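You operate a simulated robot arm through the tools that you are given. There is no shell and no other tool.

The job below is to be done with a simulated robot arm. You get a single attempt, and the scene is never put back.

Task
Set the press stud on the bag strap with the snap press.
Fine: size slider to L, strap under the guide, stud in, lever fully down and up again; leave the strap in the press.

Only the result counts: the job must be done as asked and must still hold three seconds after the hand-in. Knocking over, shifting, dropping, spilling or breaking anything else fails it.

Robot
A 7-joint arm with a two-finger parallel gripper, fixed in place. Base frame: the origin is on the floor under the middle of its stand, x ahead of it, y to its left, z up. Readings come in cm, rad, newtons and seconds.
With the tool pointing down near the work surface it reaches from about 10 to 66 cm from the base axis. Its first joint turns from -1.152 to 1.152 rad. Payload 1.57 kg.
The TCP is the grasp point between the finger pads, 3 cm short of the fingertips. In the tool frame z runs along the fingers and y along their closing line. Largest opening 8 cm; finger width 1.7, thickness 1.2; the body of the gripper, 4 by 8.2 cm, starts 8 cm behind the TCP.
Orientation is that of the tool frame in the base frame, as a unit quaternion [w, x, y, z]. With the fingers straight down and closing along the base's y, the tool's x points along the base's -x, its y along +y and its z along -z.

Tools
- The arm moves only by the tool play_rows. Its arguments are lists of equal length, an entry for each row: "travel": the shift along the tool's x, y, z in cm, a list of three; "angular": the turn, a rotation vector about the tool's x, y, z in rad, a list of three; "gripper": the opening, from 0 (shut) to 1 (fully open). In form: {"travel": [[dx, dy, dz], ...], "angular": [[ax, ay, az], ...], "gripper": [gripper, ...]}. A call has 1 to 20 rows; each row shifts and turns the commanded pose from where the row before left it, along the tool's axes as they then stand. Each row takes 0.2 s and may step no farther than 5 cm and 0.15 rad from the row before; otherwise, or with a gripper value out of range, the whole call is refused. A pose out of reach is approached as far as the arm can. The call stops where the force on the tool passes 90 N (or 10 N more than at its start, if that is more) or the arm is blocked; 0.2 s more then pass. The fingers move at their own pace (about 7.2 cm/s each) and stop on an object; they squeeze with about 27 N. The grip force told is the motor's: it shows also when the fingers shut on nothing. Time passes only in rows, and 0.2 s behind the last, so rows that do not move let the fingers close. The reply holds the time, the measured pose of the TCP, the force on the tool along the base axes, the opening and the grip force, in the units named above and with some noise, with the torque about the TCP (base axes, N m) and any sound that the robot's microphone picked up.
- Cameras (640 x 400 px; columns grow to the right, rows downward): "scene" is fixed at [6.56, 45.21, 141.17]; the picture's right is [-0.61, -0.79, 0.00], its down [-0.55, 0.43, -0.72] and it looks along [0.57, -0.44, -0.70] (base axes); focal length 225 px, centre (320, 200). "wrist" rides on the gripper at [7.2, -0.7, -12.2] in the tool frame; the picture's right is [0.09, 1.00, 0.00], its down [-0.84, 0.08, -0.54] and it looks along [-0.54, 0.05, 0.84] (tool axes); focal length 238 px, centre (320, 200). There is no depth. A picture from a camera that has moved, and an enlarged one, comes with that camera's place and axes in the base frame and with its lens.
- capture(camera): a new picture of that camera. The clock stands still meanwhile.
- enlarge(camera, box): a new picture of the part [left, top, right, bottom] of that camera's present view, enlarged. The clock stands still meanwhile.
- finish_job(): hands the job in; it is judged then, once.

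Places have to be worked out from the pictures, the camera data and where the tool is seen. Open the gripper and draw the arm clear of the work before you hand the job in, unless the task says otherwise.

The tools are called after "Emit:" as name(argument=value, ...) on one line, values as JSON. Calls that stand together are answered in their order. play_rows: Moves the arm, as the interface text tells. Its arguments: {"type":"object","properties":{"travel":{"type":"array","items":{"type":"array","items":{"type":"number"}}},"angular":{"type":"array","items":{"type":"array","items":{"type":"number"}}},"gripper":{"type":"array","items":{"type":"number"}}},"required":["travel","angular","gripper"]} The other tools are called the same way: capture (camera) takes a picture; enlarge (camera, box) takes an enlarged picture of a part of a camera's view; finish_job () hands the job in.

At the start:

```text
clock: 0.0
eef_pos: [33.45, -19.85, 119.91]
orientation: [0.0, 0.0, 1.0, 0.0]
wrist_force: [0.7, 0.5, -0.1]
torque: [0.0, 0.01, 0.02]
finger_gap: 8.01
gripper_force: 0.0
```

scene: 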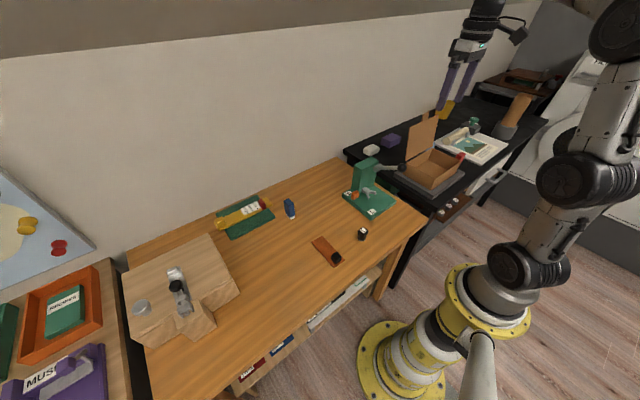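
wrist: 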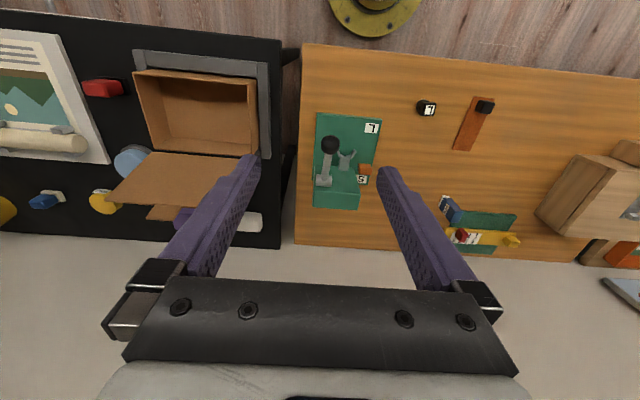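

I start by looking closer at the press and the parts on the table before moving anything.

Emit:
enlarge(camera="scene", box=[330, 145, 430, 225])

Emit:
enlarge(camera="scene", box=[200, 180, 380, 280])

Emit:
enlarge(camera="wrist", box=[295, 80, 395, 220])

Emit:
enlarge(camera="wrist", box=[400, 80, 540, 260])

```text
5.00 times, centred on (380, 185) of scene
camera zoom: at [6.56, 45.21, 141.17], right [-0.61, -0.79, 0.0], down [-0.55, 0.43, -0.72], along [0.57, -0.44, -0.7], focal length 1126 px, centre (20, 275)
```

zoom: 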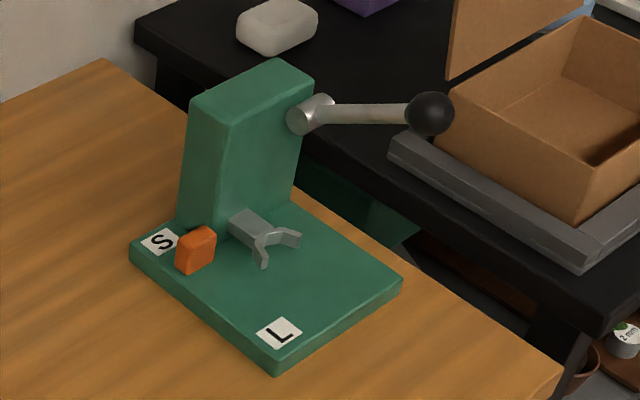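

```text
3.56 times, centred on (290, 230) of scene
camera zoom: at [6.56, 45.21, 141.17], right [-0.61, -0.79, 0.0], down [-0.55, 0.43, -0.72], along [0.57, -0.44, -0.7], focal length 801 px, centre (427, 93)
```

zoom: 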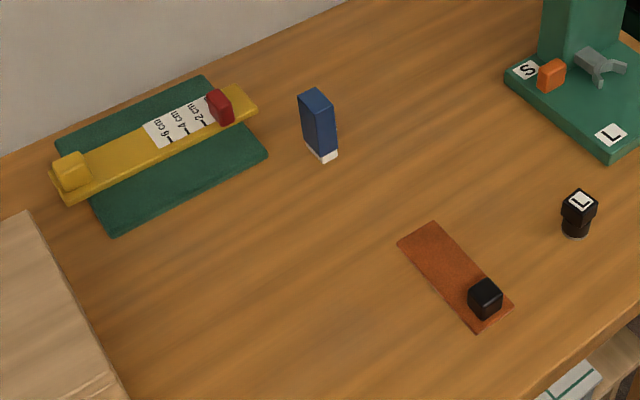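

```text
2.86 times, centred on (345, 150) of wrist
camera zoom: at [26.37, -20.45, 132.28], right [-0.09, 1.0, 0.0], down [0.84, 0.08, 0.54], along [0.54, 0.05, -0.84], focal length 681 px, centre (249, 343)
```

zoom: 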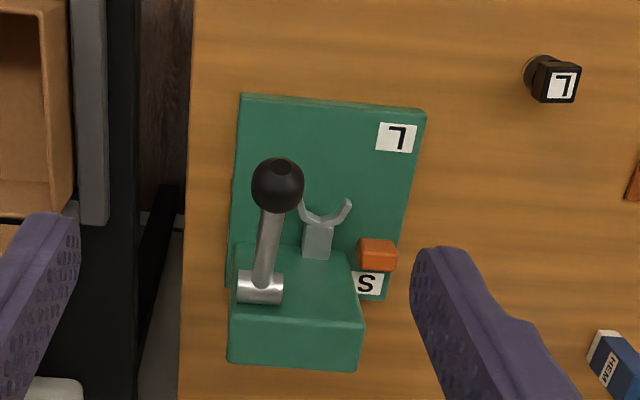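

```text
2.22 times, centred on (470, 170) of wrist
camera zoom: at [26.37, -20.45, 132.28], right [-0.09, 1.0, 0.0], down [0.84, 0.08, 0.54], along [0.54, 0.05, -0.84], focal length 530 px, centre (-13, 267)
```

zoom: 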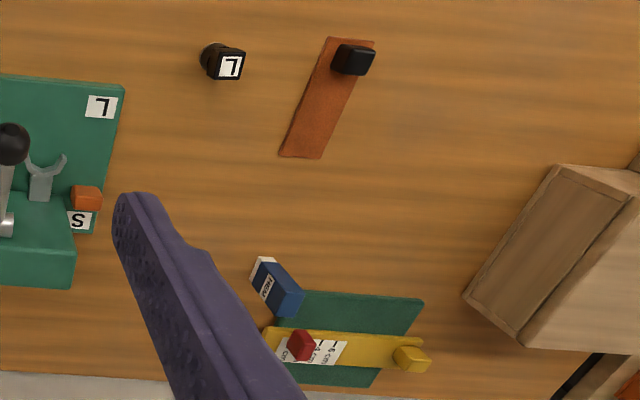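

The press sits at about x 41–55, y −8 to −19, base top z≈76.5, with the lever ball around (40.5, −17.5, 93). I move the arm lower over it for closer wrist pictures.

Emit:
play_rows(travel=[[0, 1.5, 4], [0, 1.5, 4], [0, 1.5, 4], [0, 1.5, 4], [0, 0, 3]], angular=[[0, 0, 0], [0, 0, 0], [0, 0, 0], [0, 0, 0], [0, 0, 0]], gripper=[1, 1, 1, 1, 1])

Emit:
capture(camera="wrist")

```text
clock: 1.2
eef_pos: [33.65, -13.92, 100.91]
orientation: [0.0, 0.0, 1.0, 0.0]
wrist_force: [-0.4, 0.4, -0.3]
torque: [0.02, 0.01, -0.02]
finger_gap: 7.99
gripper_force: 0.2
```

```text
taken
camera wrist: at [26.36, -14.55, 113.32], right [-0.09, 1.0, 0.0], down [0.84, 0.08, 0.54], along [0.54, 0.05, -0.84], focal length 238 px, centre (320, 200)
```

wrist: 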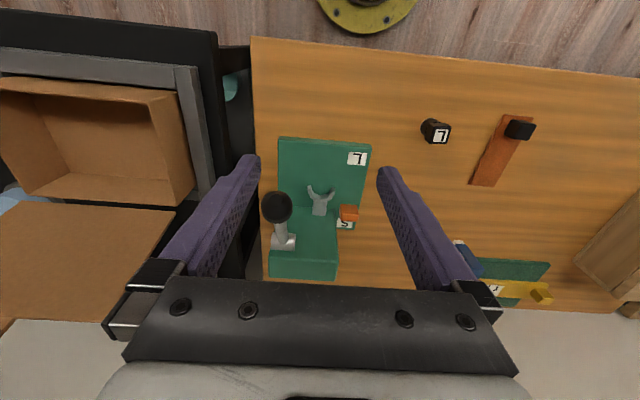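

Emit:
enlarge(camera="wrist", box=[255, 130, 385, 285])

Emit:
enlarge(camera="wrist", box=[410, 95, 550, 195])

Emit:
enlarge(camera="scene", box=[350, 180, 400, 220])

Emit:
enlarge(camera="scene", box=[300, 215, 380, 275])

```text
2.58 times, centred on (320, 208) of wrist
camera zoom: at [26.36, -14.55, 113.32], right [-0.09, 1.0, 0.0], down [0.84, 0.08, 0.54], along [0.54, 0.05, -0.84], focal length 615 px, centre (320, 181)
```

zoom: 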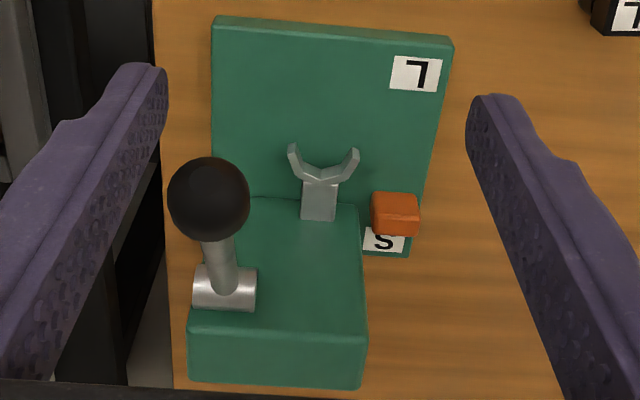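

```text
4.00 times, centred on (480, 145) of wrist
camera zoom: at [26.36, -14.55, 113.32], right [-0.09, 1.0, 0.0], down [0.84, 0.08, 0.54], along [0.54, 0.05, -0.84], focal length 953 px, centre (-320, 420)
```

zoom: 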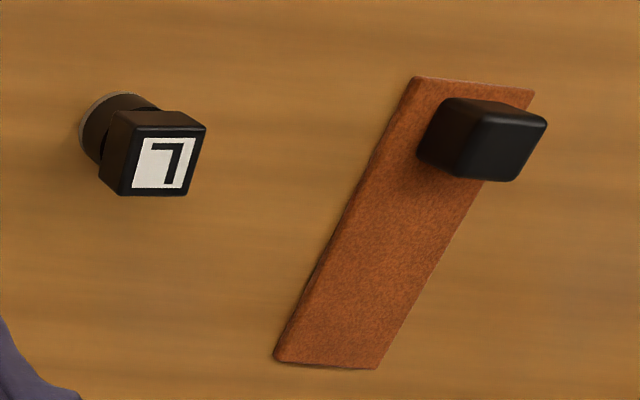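

```text
10.00 times, centred on (375, 200) of scene
camera zoom: at [6.55, 45.21, 141.17], right [-0.61, -0.79, 0.0], down [-0.55, 0.43, -0.72], along [0.57, -0.44, -0.7], focal length 2252 px, centre (-230, 200)
```

zoom: 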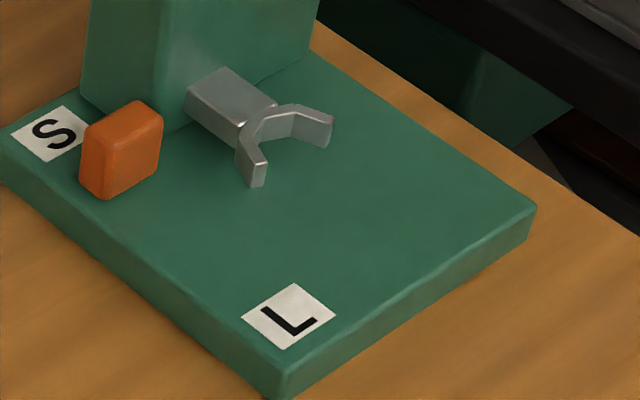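

```text
6.67 times, centred on (340, 245) of scene
camera zoom: at [6.55, 45.21, 141.17], right [-0.61, -0.79, 0.0], down [-0.55, 0.43, -0.72], along [0.57, -0.44, -0.7], focal length 1501 px, centre (187, -100)
```

zoom: 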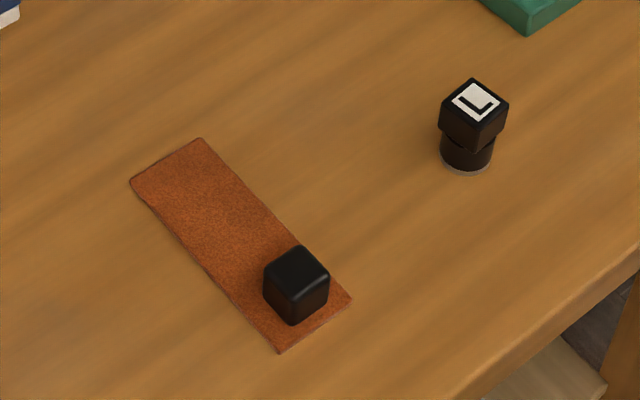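

Press base spans roughly x 38.6–57, y −19.8 to −5.3; fork tips near (46.6, −12.4, 78.4), slider near (51, −7, top 80), stud near (35.6, 4.1), strap x 32.5–45, y 14.5–19.3. I turn the tool 90° so the fingers close along x (camera on the +y side), then step to the side for a look at the press.

Emit:
play_rows(travel=[[0, 0, 0], [0, 0, 0], [0, 0, 0], [0, 0, 0], [0, 0, 0], [0, 0, 0], [0, 0, 0], [0, 0, 0], [0, 0, 0], [0, 0, 0], [0, 0, 0], [4.4, 2.5, 0.5], [4.4, 2.5, 0.5], [4.4, 2.5, 0.5], [4.4, 2.5, 0.5], [0, 0, 0]], angular=[[0, 0, 0.15], [0, 0, 0.15], [0, 0, 0.15], [0, 0, 0.15], [0, 0, 0.15], [0, 0, 0.15], [0, 0, 0.15], [0, 0, 0.15], [0, 0, 0.15], [0, 0, 0.15], [0, 0, 0.0708], [0, 0, 0], [0, 0, 0], [0, 0, 0], [0, 0, 0], [0, 0, 0]], gripper=[1, 1, 1, 1, 1, 1, 1, 1, 1, 1, 1, 1, 1, 1, 1, 1])

Emit:
capture(camera="wrist")

```text
refused: row 12 steps farther than a row can; nothing moved
```

```text
taken
camera wrist: at [26.36, -14.55, 113.32], right [-0.09, 1.0, 0.0], down [0.84, 0.08, 0.54], along [0.54, 0.05, -0.84], focal length 238 px, centre (320, 200)
```

wrist: 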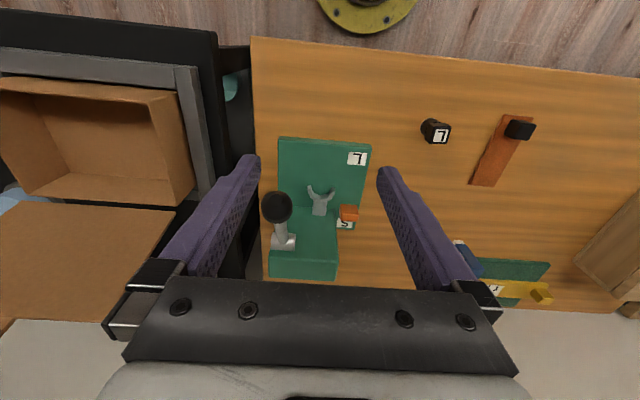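

The move was refused because one row stepped past 5 cm, so nothing moved. I resend it with smaller steps.

Emit:
play_rows(travel=[[0, 0, 0], [0, 0, 0], [0, 0, 0], [0, 0, 0], [0, 0, 0], [0, 0, 0], [0, 0, 0], [0, 0, 0], [0, 0, 0], [0, 0, 0], [0, 0, 0], [3.6, 2, 0.4], [3.6, 2, 0.4], [3.6, 2, 0.4], [3.6, 2, 0.4], [3.6, 2, 0.4], [0, 0, 0]], angular=[[0, 0, 0.15], [0, 0, 0.15], [0, 0, 0.15], [0, 0, 0.15], [0, 0, 0.15], [0, 0, 0.15], [0, 0, 0.15], [0, 0, 0.15], [0, 0, 0.15], [0, 0, 0.15], [0, 0, 0.0708], [0, 0, 0], [0, 0, 0], [0, 0, 0], [0, 0, 0], [0, 0, 0], [0, 0, 0]], gripper=[1, 1, 1, 1, 1, 1, 1, 1, 1, 1, 1, 1, 1, 1, 1, 1, 1])

Emit:
capture(camera="wrist")

```text
clock: 4.8
eef_pos: [43.71, 4.14, 98.87]
orientation: [0.001, 0.707, 0.707, 0.0]
wrist_force: [0.2, -0.1, -0.4]
torque: [0.04, 0.02, 0.01]
finger_gap: 8.03
gripper_force: 0.1
```

```text
taken
camera wrist: at [43.08, 11.23, 111.35], right [1.0, 0.09, 0.0], down [0.08, -0.84, 0.54], along [0.05, -0.54, -0.84], focal length 238 px, centre (320, 200)
```

wrist: 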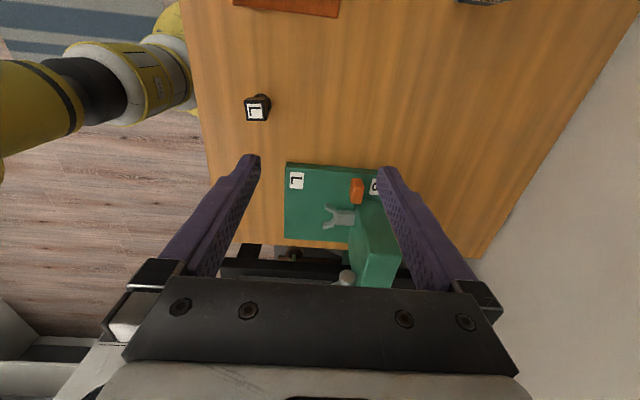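

Emit:
enlarge(camera="wrist", box=[275, 150, 405, 290])

Emit:
enlarge(camera="wrist", box=[225, 80, 295, 130])

```text
2.86 times, centred on (340, 220) of wrist
camera zoom: at [43.08, 11.23, 111.35], right [1.0, 0.09, 0.0], down [0.08, -0.84, 0.54], along [0.05, -0.54, -0.84], focal length 681 px, centre (263, 143)
```

zoom: 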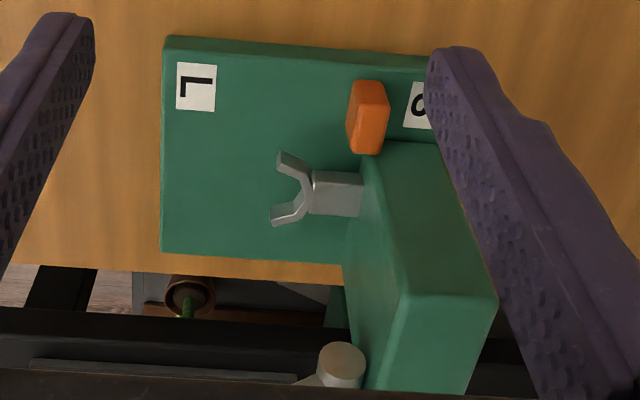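

```text
8.00 times, centred on (260, 105) of wrist
camera zoom: at [43.08, 11.23, 111.35], right [1.0, 0.09, 0.0], down [0.08, -0.84, 0.54], along [0.05, -0.54, -0.84], focal length 1907 px, centre (800, 960)
```

zoom: 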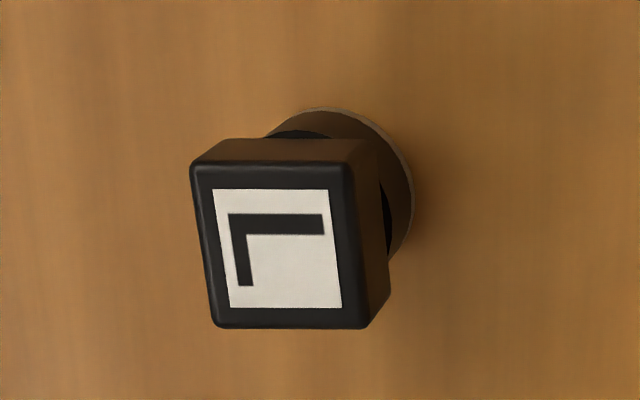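

The rotated pose works. I move above the slider (about (50.9, −7.2)) with a half-open gripper and stop at z≈91 to check the alignment.

Emit:
play_rows(travel=[[-2.8, 1.8, 1.5], [-2.8, 1.8, 1.5], [-2.8, 1.8, 1.5], [-2.9, 1.8, 1.5], [0, 0, 1.8], [0, 0, 0]], angular=[[0, 0, 0], [0, 0, 0], [0, 0, 0], [0, 0, 0], [0, 0, 0], [0, 0, 0]], gripper=[0.6, 0.6, 0.6, 0.6, 0.6, 0.6])

Emit:
capture(camera="wrist")

Emit:
enlarge(camera="scene", box=[320, 120, 440, 230])

```text
clock: 6.2
eef_pos: [50.6, -7.23, 91.0]
orientation: [-0.001, 0.707, 0.708, 0.0]
wrist_force: [-0.2, 0.3, 0.2]
torque: [-0.03, -0.02, -0.03]
finger_gap: 4.81
gripper_force: 0.1
```

```text
taken
camera wrist: at [49.96, 0.03, 103.33], right [1.0, 0.09, 0.0], down [0.08, -0.84, 0.54], along [0.05, -0.54, -0.84], focal length 238 px, centre (320, 200)
```

wrist: 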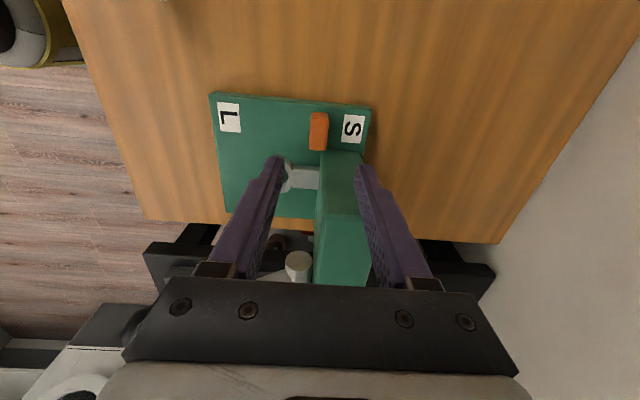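

```text
3.64 times, centred on (380, 175) of scene
camera zoom: at [6.56, 45.21, 141.17], right [-0.61, -0.79, 0.0], down [-0.55, 0.43, -0.72], along [0.57, -0.44, -0.7], focal length 819 px, centre (102, 291)
```

zoom: 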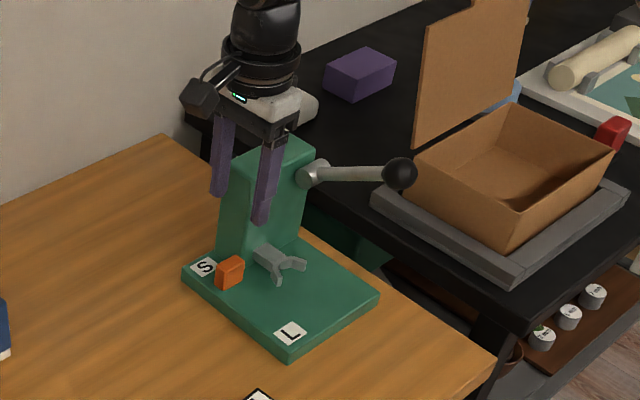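

Emit:
enlarge(camera="wrist", box=[280, 90, 380, 200])

```text
3.64 times, centred on (330, 145) of wrist
camera zoom: at [49.96, 0.03, 103.33], right [1.0, 0.09, 0.0], down [0.08, -0.84, 0.54], along [0.05, -0.54, -0.84], focal length 867 px, centre (284, 400)
```

zoom: 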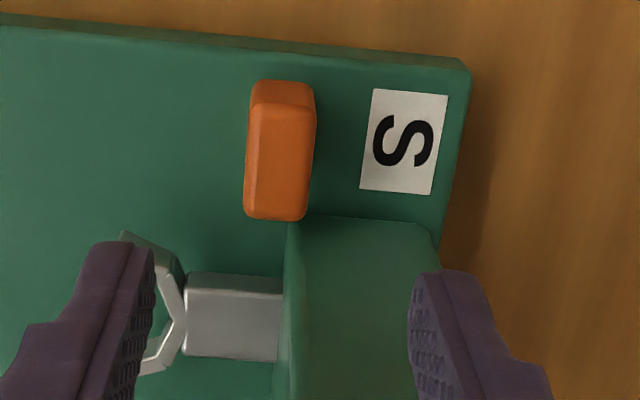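

Slider centre comes out at (50.5, −7.35) with top z≈80, right under the TCP. I descend to z≈81 and close on it.

Emit:
play_rows(travel=[[-0.1, -0.1, 2.5], [0, 0, 2.5], [0, 0, 2.5], [0, 0, 2.3], [0, 0, 0], [0, 0, 0], [0, 0, 0], [0, 0, 0], [0, 0, 0]], angular=[[0, 0, 0], [0, 0, 0], [0, 0, 0], [0, 0, 0], [0, 0, 0], [0, 0, 0], [0, 0, 0], [0, 0, 0], [0, 0, 0]], gripper=[0.6, 0.6, 0.6, 0.6, 0.6, 0.1, 0.1, 0.1, 0.1])

Emit:
capture(camera="wrist")

Emit:
enlarge(camera="scene", box=[330, 140, 430, 225])

```text
clock: 8.2
eef_pos: [50.88, -7.0, 82.26]
orientation: [0.007, 0.707, 0.707, 0.004]
wrist_force: [-21.3, -0.4, 58.9]
torque: [-1.71, 0.04, -0.17]
finger_gap: 2.39
gripper_force: 9.1
```

```text
taken
camera wrist: at [49.91, 0.15, 94.53], right [1.0, 0.09, 0.01], down [0.07, -0.84, 0.55], along [0.06, -0.54, -0.84], focal length 238 px, centre (320, 200)
```

wrist: 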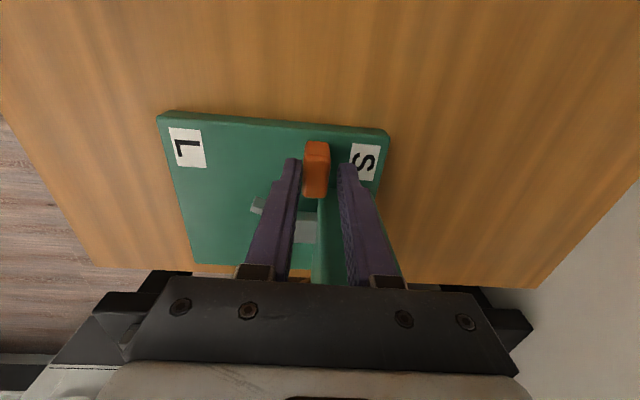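

```text
4.71 times, centred on (380, 182) of scene
camera zoom: at [6.41, 45.23, 141.18], right [-0.61, -0.79, 0.0], down [-0.55, 0.43, -0.72], along [0.57, -0.44, -0.7], focal length 1060 px, centre (38, 282)
```

zoom: 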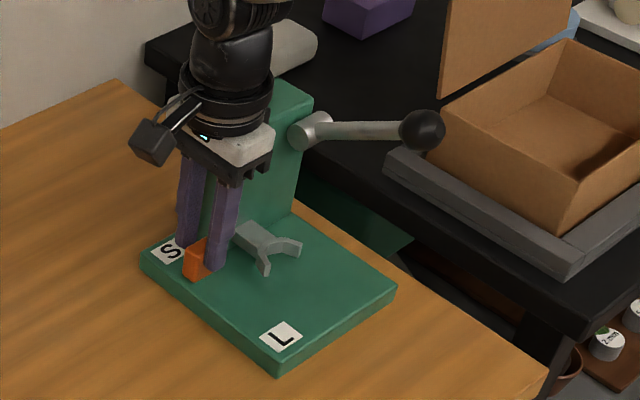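

The tool is being pushed up with about 59 N, with the contact roughly 3 cm toward −y: the gripper body is probably resting on the column top. I back up 1.5 cm and reopen before looking again.

Emit:
play_rows(travel=[[0, 0, -1.5], [0, 0, -1.0], [0, 0, 0]], angular=[[0, 0, 0], [0, 0, 0], [0, 0, 0]], gripper=[0.5, 0.5, 0.5])

Emit:
enlarge(camera="wrist", box=[240, 100, 400, 280])

Emit:
enlarge(camera="scene", box=[340, 145, 410, 210])

```text
clock: 9.0
eef_pos: [50.47, -7.13, 83.86]
orientation: [0.0, 0.707, 0.707, 0.0]
wrist_force: [-0.4, 0.2, 0.2]
torque: [-0.03, -0.04, -0.02]
finger_gap: 3.99
gripper_force: 0.1
```

```text
2.22 times, centred on (320, 190) of wrist
camera zoom: at [49.83, 0.04, 96.2], right [1.0, 0.09, 0.0], down [0.08, -0.84, 0.54], along [0.05, -0.54, -0.84], focal length 530 px, centre (320, 222)
```

zoom: 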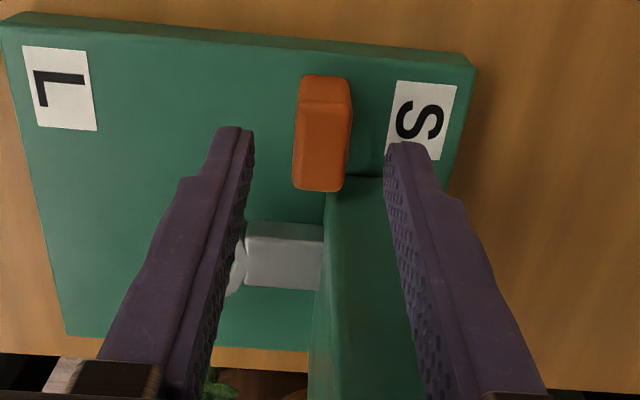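

```text
6.15 times, centred on (375, 178) of scene
camera zoom: at [6.56, 45.21, 141.17], right [-0.61, -0.79, 0.0], down [-0.55, 0.43, -0.72], along [0.57, -0.44, -0.7], focal length 1386 px, centre (-18, 338)
```

zoom: 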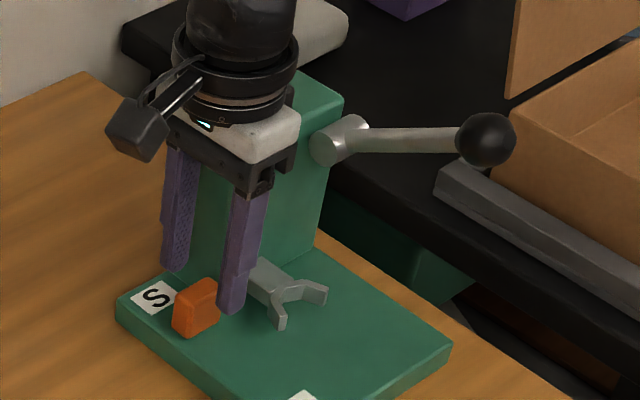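

The body caught the column's top edge; after backing off forces are zero and the slider hasn't visibly moved. I tilt the tool 0.3 rad so the body leans away to +y, then lower beside the slider.

Emit:
play_rows(travel=[[0, 0, 0], [0, 0, 0], [0.6, 0, 1.6], [0.6, 0, 1.6], [0, 0, 0]], angular=[[0, -0.15, 0], [0, -0.15, 0], [0, 0, 0], [0, 0, 0], [0, 0, 0]], gripper=[0.5, 0.5, 0.5, 0.5, 0.5])

Emit:
enlarge(camera="wrist", box=[240, 100, 400, 280])

Emit:
enlarge(camera="scene", box=[340, 145, 410, 210])

```text
clock: 10.2
eef_pos: [50.64, -7.1, 80.43]
orientation: [0.106, 0.699, 0.699, -0.106]
wrist_force: [-1.0, 0.3, 0.1]
torque: [0.02, 0.01, 0.0]
finger_gap: 4.0
gripper_force: 0.0
```

```text
2.22 times, centred on (320, 190) of wrist
camera zoom: at [50.02, 3.47, 90.16], right [1.0, 0.09, -0.03], down [0.08, -0.64, 0.77], along [0.05, -0.76, -0.64], focal length 530 px, centre (320, 222)
```

zoom: 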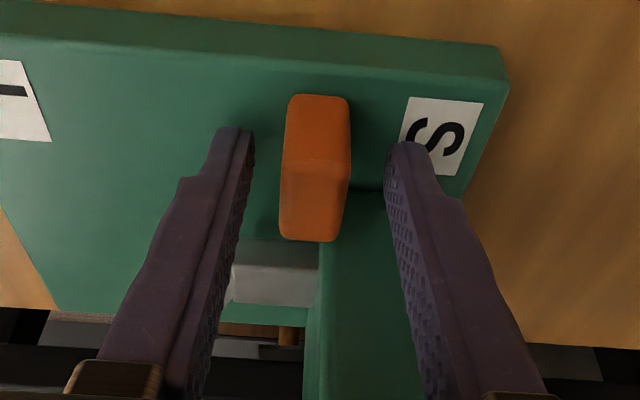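

```text
6.15 times, centred on (375, 178) of scene
camera zoom: at [6.56, 45.21, 141.17], right [-0.61, -0.79, 0.0], down [-0.55, 0.43, -0.72], along [0.57, -0.44, -0.7], focal length 1386 px, centre (-18, 338)
```

zoom: 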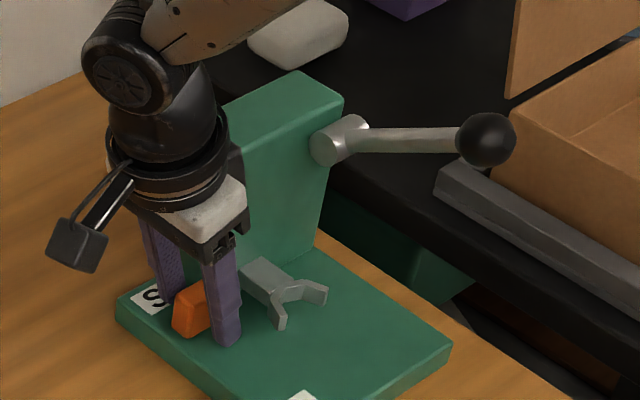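

No contact and the fingers straddle the slider. I close on it gently and check the readings.

Emit:
play_rows(travel=[[0, 0, 0], [0, 0, 0], [0, 0, 0]], angular=[[0, 0, 0], [0, 0, 0], [0, 0, 0]], gripper=[0.1, 0.1, 0.1])

```text
clock: 11.0
eef_pos: [50.49, -7.01, 80.36]
orientation: [0.105, 0.699, 0.7, -0.107]
wrist_force: [-14.2, 1.1, 4.8]
torque: [-0.48, -0.76, 0.32]
finger_gap: 1.8
gripper_force: 32.2
```

The grip holds on about 1.8 cm with 32 N. I drag it toward −x (L) a little and watch the force.

Emit:
play_rows(travel=[[0, -0.4, 0], [0, -0.4, 0], [0, -0.4, 0], [0, -0.4, 0]], angular=[[0, 0, 0], [0, 0, 0], [0, 0, 0], [0, 0, 0]], gripper=[0.1, 0.1, 0.1, 0.1])

Emit:
enlarge(camera="wrist", box=[240, 100, 400, 280])

```text
clock: 12.0
eef_pos: [49.1, -7.02, 80.42]
orientation: [0.105, 0.699, 0.699, -0.105]
wrist_force: [2.2, 12.1, -6.3]
torque: [-0.14, 0.61, -0.17]
finger_gap: 1.79
gripper_force: 33.4
```

```text
2.22 times, centred on (320, 190) of wrist
camera zoom: at [48.34, 3.44, 90.14], right [1.0, 0.09, -0.03], down [0.08, -0.64, 0.76], along [0.05, -0.76, -0.64], focal length 530 px, centre (320, 222)
```

zoom: 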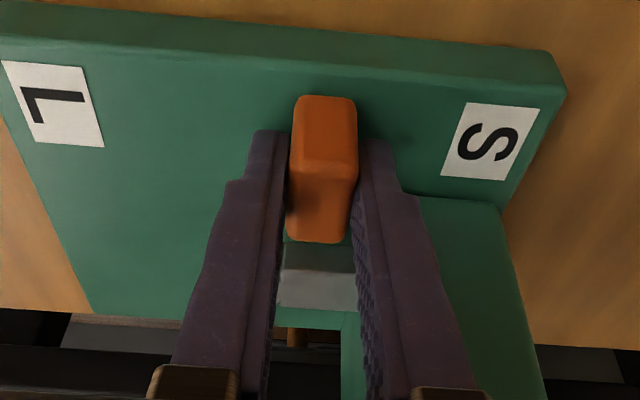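

The slider moves with the fingers at low force. I carry on toward L.

Emit:
play_rows(travel=[[0, -0.4, 0], [0, -0.4, 0], [0, -0.4, 0], [0, -0.4, 0], [0, -0.4, 0], [0, -0.4, 0], [0, -0.4, 0]], angular=[[0, 0, 0], [0, 0, 0], [0, 0, 0], [0, 0, 0], [0, 0, 0], [0, 0, 0], [0, 0, 0]], gripper=[0.1, 0.1, 0.1, 0.1, 0.1, 0.1, 0.1])

Emit:
enlarge(camera="wrist", box=[240, 100, 400, 280])

```text
clock: 13.6
eef_pos: [46.35, -7.01, 80.44]
orientation: [0.105, 0.7, 0.699, -0.105]
wrist_force: [1.3, 20.9, -10.3]
torque: [0.55, 0.11, -0.09]
finger_gap: 1.82
gripper_force: 32.6
```

```text
2.22 times, centred on (320, 190) of wrist
camera zoom: at [45.69, 3.44, 90.14], right [1.0, 0.09, -0.03], down [0.08, -0.64, 0.76], along [0.05, -0.76, -0.64], focal length 530 px, centre (320, 222)
```

zoom: 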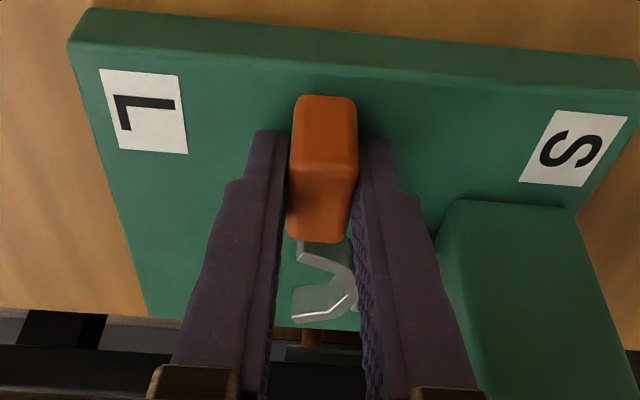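

The slider is at x≈46.3, with some side load of ~21 N building up. I ease the tool +0.2 cm sideways and continue in small steps to feel for the L stop.

Emit:
play_rows(travel=[[0.2, -0.2, 0], [0.1, -0.3, 0], [0, -0.3, 0], [0, -0.3, 0]], angular=[[0, 0, 0], [0, 0, 0], [0, 0, 0], [0, 0, 0]], gripper=[0.1, 0.1, 0.1, 0.1])

Emit:
enlarge(camera="wrist", box=[240, 100, 400, 280])

```text
clock: 14.6
eef_pos: [45.23, -6.92, 80.35]
orientation: [0.107, 0.699, 0.699, -0.107]
wrist_force: [2.2, -28.5, 2.9]
torque: [-0.43, -0.03, 0.07]
finger_gap: 1.77
gripper_force: 32.4
```

```text
2.22 times, centred on (320, 190) of wrist
camera zoom: at [44.58, 3.56, 90.09], right [1.0, 0.09, -0.03], down [0.08, -0.64, 0.77], along [0.05, -0.77, -0.64], focal length 530 px, centre (320, 222)
```

zoom: 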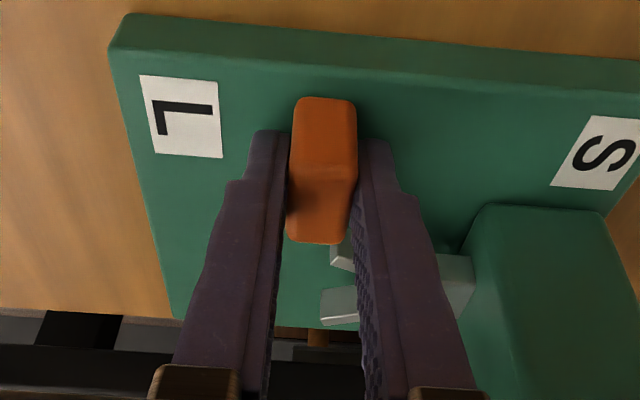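

The side load flipped to −28 N, so I take back 0.17 cm and continue toward the stop.

Emit:
play_rows(travel=[[-0.17, 0, 0], [0, -0.3, 0], [0, -0.3, 0], [0, -0.3, 0]], angular=[[0, 0, 0], [0, 0, 0], [0, 0, 0], [0, 0, 0]], gripper=[0.1, 0.1, 0.1, 0.1])

Emit:
enlarge(camera="wrist", box=[240, 100, 400, 280])

```text
clock: 15.6
eef_pos: [44.47, -6.83, 80.33]
orientation: [0.108, 0.699, 0.7, -0.102]
wrist_force: [19.8, -14.5, -2.5]
torque: [-0.61, 0.76, -0.44]
finger_gap: 1.81
gripper_force: 32.7
```

```text
2.22 times, centred on (320, 190) of wrist
camera zoom: at [43.71, 3.55, 90.12], right [1.0, 0.09, -0.02], down [0.07, -0.64, 0.76], along [0.06, -0.76, -0.64], focal length 530 px, centre (320, 222)
```

zoom: 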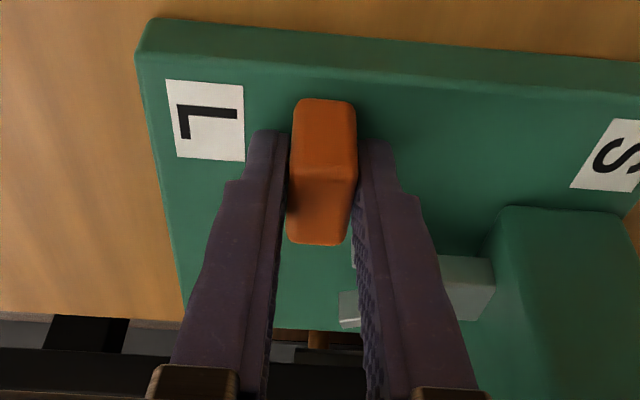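

The x force jumped to ~20 N at x≈44.5 after exactly 6 cm of travel, which looks like the L stop. I push 0.2 cm more to confirm.

Emit:
play_rows(travel=[[0, -0.2, 0], [0, 0, 0]], angular=[[0, 0, 0], [0, 0, 0]], gripper=[0.1, 0.1])

```text
clock: 16.2
eef_pos: [44.48, -6.88, 80.41]
orientation: [0.109, 0.699, 0.7, -0.099]
wrist_force: [39.1, -14.8, -20.1]
torque: [-0.53, 0.6, -0.48]
finger_gap: 1.85
gripper_force: 32.6
```

The stop is confirmed: position unchanged while the force rose to 39 N. I relax the push, open, and withdraw upward.

Emit:
play_rows(travel=[[0, 0.22, 0], [0, 0, 0], [0, 0, 0], [0, 0, -2], [0, 0, -3], [0, 0, -4], [0, 0, -4]], angular=[[0, 0, 0], [0, 0, 0], [0, 0, 0], [0, 0, 0], [0, 0, 0], [0, 0, 0], [0, 0, 0]], gripper=[0.1, 0.4, 0.4, 0.4, 0.5, 0.5, 0.5])

Emit:
capture(camera="wrist")

Emit:
enlarge(camera="scene", box=[340, 155, 420, 225])

```text
clock: 17.8
eef_pos: [43.98, -2.53, 92.68]
orientation: [0.106, 0.699, 0.699, -0.106]
wrist_force: [0.5, 0.0, -0.1]
torque: [-0.03, 0.01, 0.0]
finger_gap: 4.01
gripper_force: 0.2
```

```text
taken
camera wrist: at [43.37, 7.93, 102.5], right [1.0, 0.09, -0.03], down [0.08, -0.64, 0.76], along [0.05, -0.76, -0.64], focal length 238 px, centre (320, 200)
```

wrist: 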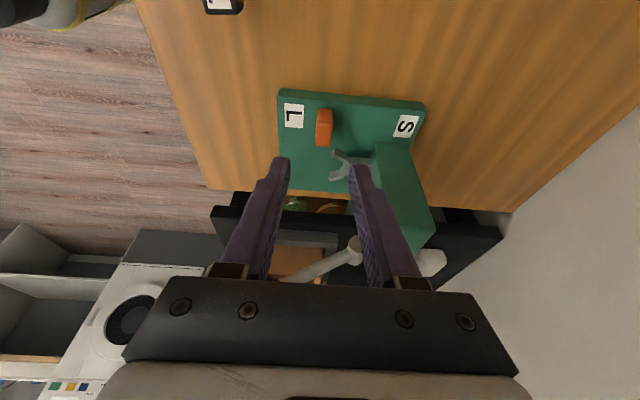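

```text
5.71 times, centred on (380, 190) of scene
camera zoom: at [6.56, 45.21, 141.17], right [-0.61, -0.79, 0.0], down [-0.55, 0.43, -0.72], along [0.57, -0.44, -0.7], focal length 1287 px, centre (-23, 257)
```

zoom: 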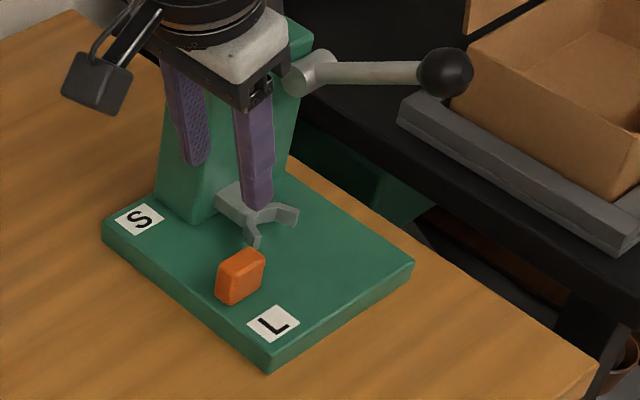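

The slider now stands next to the L mark. With the tool still tilted, I enlarge the fork to judge its height above the base.

Emit:
enlarge(camera="wrist", box=[270, 85, 430, 205])

```text
3.33 times, centred on (350, 145) of wrist
camera zoom: at [43.37, 7.93, 102.5], right [1.0, 0.09, -0.03], down [0.08, -0.64, 0.76], along [0.05, -0.76, -0.64], focal length 794 px, centre (220, 383)
```

zoom: 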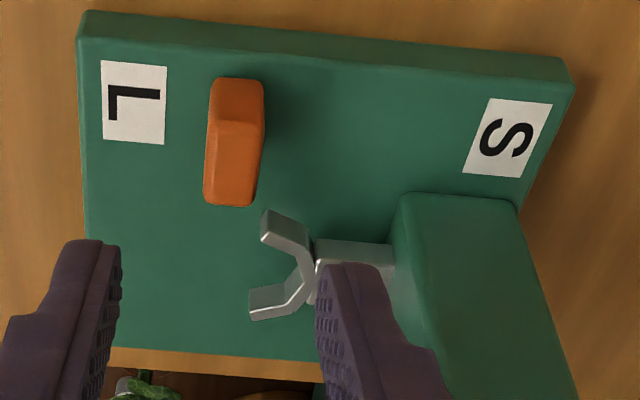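

I tilt further and lower the camera on the +y side to see under the fork nearly horizontally.

Emit:
play_rows(travel=[[0, 0, 0], [0, 0, 0], [0, 0, 0], [2.47, 1.17, 0.75], [2.47, 1.17, 0.75], [2.47, 1.17, 0.75], [0, 0, 0]], angular=[[0, -0.15, 0], [0, -0.15, 0], [0, -0.15, 0], [0, 0, 0], [0, 0, 0], [0, 0, 0], [0, 0, 0]], gripper=[0.7, 0.7, 0.7, 0.7, 0.7, 0.7, 0.7])

Emit:
capture(camera="wrist")

```text
clock: 19.4
eef_pos: [47.87, 1.03, 86.33]
orientation: [0.259, 0.658, 0.658, -0.259]
wrist_force: [-0.2, -0.4, 0.3]
torque: [-0.01, 0.02, 0.0]
finger_gap: 5.56
gripper_force: 0.1
```

```text
taken
camera wrist: at [47.12, 14.64, 90.48], right [1.0, 0.07, -0.06], down [0.08, -0.24, 0.97], along [0.05, -0.97, -0.25], focal length 238 px, centre (320, 200)
```

wrist: 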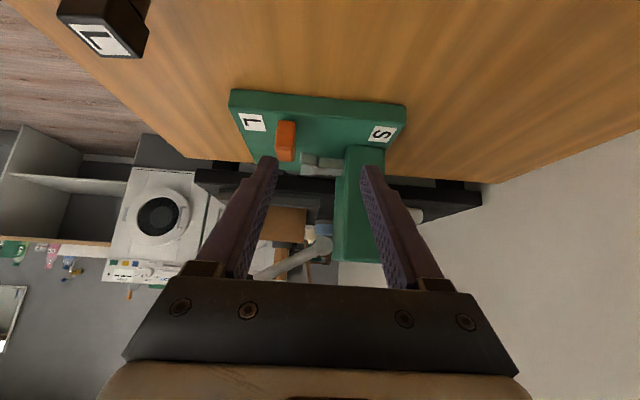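

Emit:
enlarge(camera="wrist", box=[265, 110, 375, 190])

Emit:
enlarge(camera="wrist", box=[50, 0, 170, 70])

```text
5.00 times, centred on (320, 150) of wrist
camera zoom: at [47.12, 14.64, 90.48], right [1.0, 0.07, -0.06], down [0.08, -0.24, 0.97], along [0.05, -0.97, -0.25], focal length 1192 px, centre (320, 450)
```

zoom: 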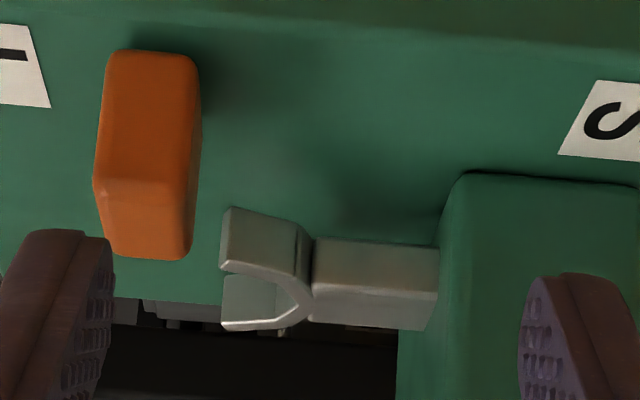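

```text
5.33 times, centred on (110, 35) of wrist
camera zoom: at [47.12, 14.64, 90.48], right [1.0, 0.07, -0.06], down [0.08, -0.24, 0.97], along [0.05, -0.97, -0.25], focal length 1271 px, centre (1440, 1080)
```

zoom: 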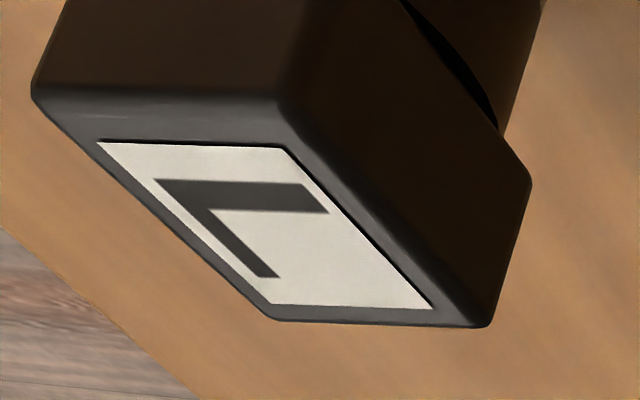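

The fork has over 1 cm of clearance above the base, enough for the strap. Next I bring this low camera angle to the stud to learn its shape and size.

Emit:
play_rows(travel=[[2.28, -2.68, -1.0], [2.28, -2.68, -1.0], [2.28, -2.68, -1.0], [2.28, -2.68, -1.0], [0, 0, 0]], angular=[[0, 0, 0], [0, 0, 0], [0, 0, 0], [0, 0, 0], [0, 0, 0]], gripper=[0.7, 0.7, 0.7, 0.7, 0.7])

Emit:
capture(camera="wrist")

```text
clock: 20.6
eef_pos: [36.75, 10.03, 82.88]
orientation: [0.259, 0.658, 0.658, -0.259]
wrist_force: [0.5, 0.4, 0.2]
torque: [0.0, 0.04, -0.02]
finger_gap: 5.6
gripper_force: 0.0
```

```text
taken
camera wrist: at [36.06, 23.7, 87.05], right [1.0, 0.07, -0.06], down [0.08, -0.24, 0.97], along [0.05, -0.97, -0.25], focal length 238 px, centre (320, 200)
```

wrist: 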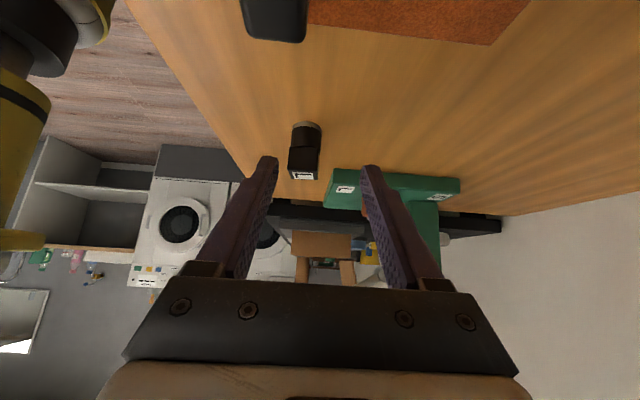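

Emit:
enlarge(camera="wrist", box=[280, 115, 330, 185])

Emit:
enlarge(camera="wrist", box=[230, 0, 540, 60])

```text
5.71 times, centred on (305, 150) of wrist
camera zoom: at [36.06, 23.7, 87.05], right [1.0, 0.07, -0.06], down [0.08, -0.24, 0.97], along [0.05, -0.97, -0.25], focal length 1362 px, centre (406, 486)
```

zoom: 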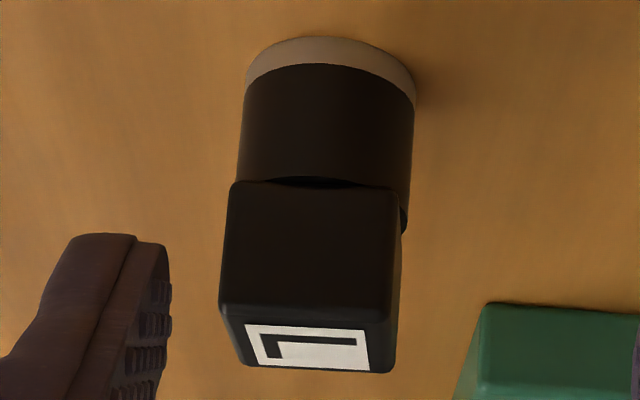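

```text
2.06 times, centred on (385, 30) of wrist
camera zoom: at [36.06, 23.7, 87.05], right [1.0, 0.07, -0.06], down [0.08, -0.24, 0.97], along [0.05, -0.97, -0.25], focal length 492 px, centre (186, 551)
```

zoom: 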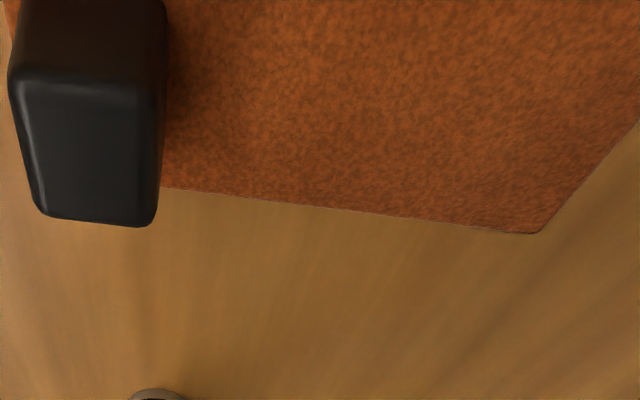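

The stud is a 2.7 cm cylinder (with grey foot) about 2.3 cm tall with a 2.5 cm cube on top; the strap handle is a 2.2 cm cube at about (34.3, 17.1). I return to a 0.3 rad tilt (keeps the wrist clear of the lever later) and hover above the handle.

Emit:
play_rows(travel=[[-2.05, 0, -2.2], [-2.05, 0, -2.2], [0, 0, 0], [0, 0, 0], [0, 0, 0], [3.68, -1.22, 0.12], [3.68, -1.22, 0.12], [0, 0, 0]], angular=[[0, 0, 0], [0, 0, 0], [0, 0.15, 0], [0, 0.15, 0], [0, 0.15, 0], [0, 0, 0], [0, 0, 0], [0, 0, 0]], gripper=[0.6, 0.6, 0.6, 0.6, 0.6, 0.6, 0.6, 0.6])

Emit:
capture(camera="wrist")

Emit:
enlarge(camera="scene", box=[290, 200, 390, 280])

```text
clock: 22.4
eef_pos: [34.58, 17.16, 86.26]
orientation: [0.107, 0.699, 0.699, -0.105]
wrist_force: [0.1, 0.0, -0.2]
torque: [-0.03, 0.01, -0.03]
finger_gap: 4.82
gripper_force: 0.1
```

```text
taken
camera wrist: at [33.92, 27.62, 96.0], right [1.0, 0.09, -0.03], down [0.08, -0.64, 0.76], along [0.05, -0.76, -0.64], focal length 238 px, centre (320, 200)
```

wrist: 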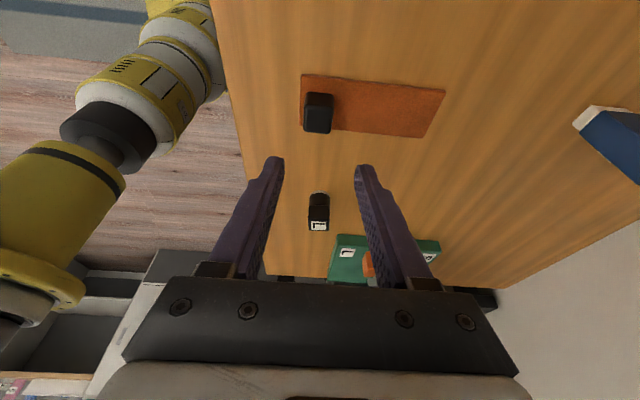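

```text
5.00 times, centred on (340, 240) of scene
camera zoom: at [6.55, 45.21, 141.17], right [-0.61, -0.79, 0.0], down [-0.55, 0.43, -0.72], along [0.57, -0.44, -0.7], focal length 1126 px, centre (220, 0)
```

zoom: 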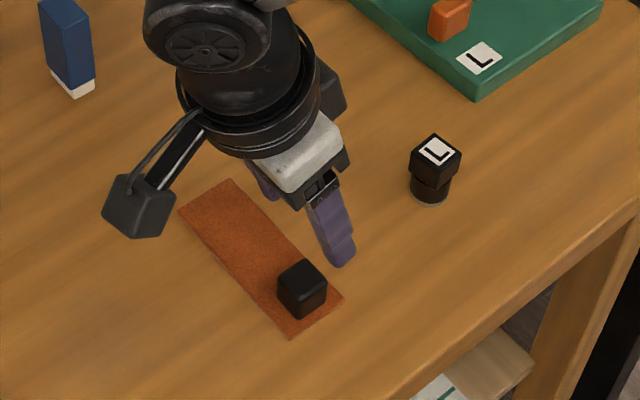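

Emit:
enlarge(camera="wrist", box=[260, 60, 460, 200])

```text
2.86 times, centred on (360, 130) of wrist
camera zoom: at [33.92, 27.62, 96.0], right [1.0, 0.09, -0.03], down [0.08, -0.64, 0.76], along [0.05, -0.76, -0.64], focal length 681 px, centre (206, 400)
```

zoom: 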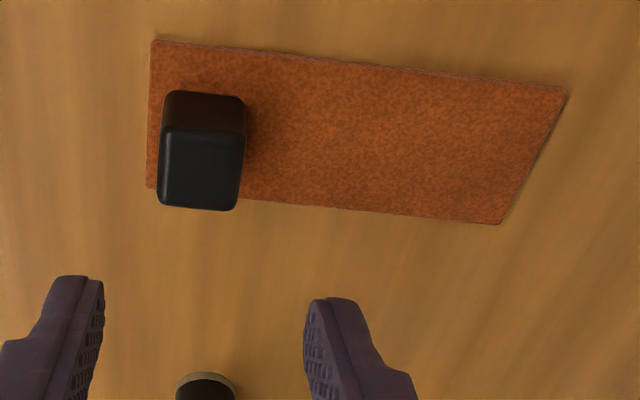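

Handle centre computes to (34.25, 16.95), top z≈78.4; the TCP is 0.35 cm too far in x. I correct and descend around the handle without closing yet.

Emit:
play_rows(travel=[[0.63, -0.12, 1.73], [0.63, -0.12, 1.73], [0.63, -0.11, 1.73], [0.5, 0, 1.4], [0, 0, 0]], angular=[[0, 0, 0], [0, 0, 0], [0, 0, 0], [0, 0, 0], [0, 0, 0]], gripper=[0.6, 0.6, 0.6, 0.6, 0.6])

Emit:
enlarge(camera="wrist", box=[240, 100, 400, 280])

Emit:
enlarge(camera="scene", box=[290, 210, 370, 275])

```text
clock: 23.6
eef_pos: [34.23, 17.56, 79.35]
orientation: [0.106, 0.698, 0.7, -0.106]
wrist_force: [-0.2, 0.3, 0.6]
torque: [0.04, 0.0, -0.01]
finger_gap: 4.79
gripper_force: 0.1
```

```text
2.22 times, centred on (320, 190) of wrist
camera zoom: at [33.44, 28.0, 89.03], right [1.0, 0.09, -0.03], down [0.08, -0.64, 0.77], along [0.05, -0.76, -0.64], focal length 530 px, centre (320, 222)
```

zoom: 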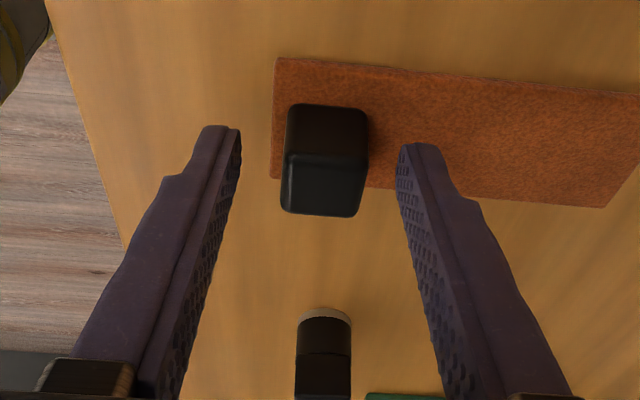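

```text
6.15 times, centred on (330, 242) of scene
camera zoom: at [6.56, 45.21, 141.17], right [-0.61, -0.79, 0.0], down [-0.55, 0.43, -0.72], along [0.57, -0.44, -0.7], focal length 1386 px, centre (258, -62)
```

zoom: 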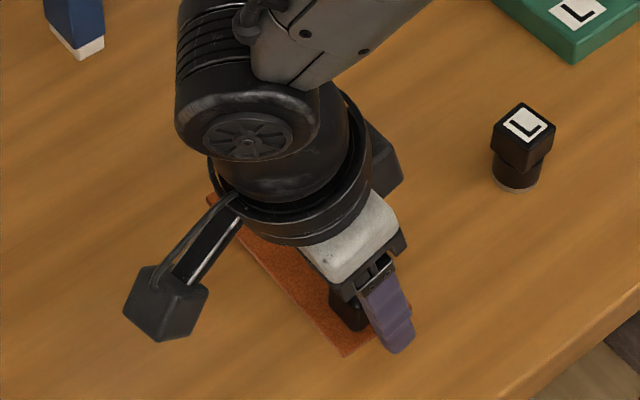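

The fingers straddle the handle without contact, the handle being only ~0.1 cm off centre. I close on it.

Emit:
play_rows(travel=[[0, 0.1, 0], [0, 0, 0], [0, 0, 0], [0, 0, 0]], angular=[[0, 0, 0], [0, 0, 0], [0, 0, 0], [0, 0, 0]], gripper=[0.1, 0.1, 0.1, 0.1])

Emit:
enlarge(camera="wrist", box=[240, 100, 400, 280])

```text
clock: 24.6
eef_pos: [34.18, 17.48, 79.3]
orientation: [0.105, 0.699, 0.699, -0.106]
wrist_force: [-0.5, 0.4, -0.9]
torque: [0.01, 0.05, -0.02]
finger_gap: 2.41
gripper_force: 27.2
```

```text
2.22 times, centred on (320, 190) of wrist
camera zoom: at [33.57, 27.95, 89.07], right [1.0, 0.09, -0.03], down [0.08, -0.64, 0.77], along [0.05, -0.76, -0.64], focal length 530 px, centre (320, 222)
```

zoom: 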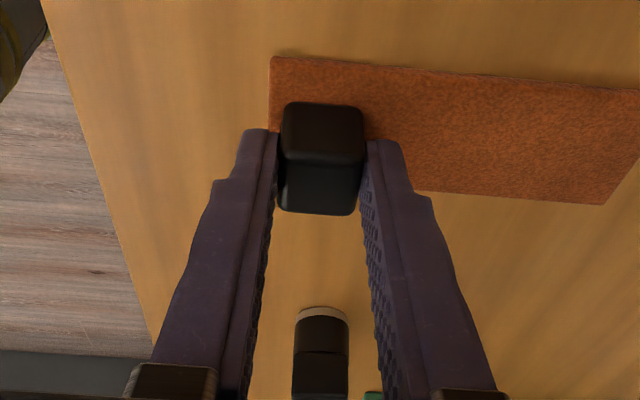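

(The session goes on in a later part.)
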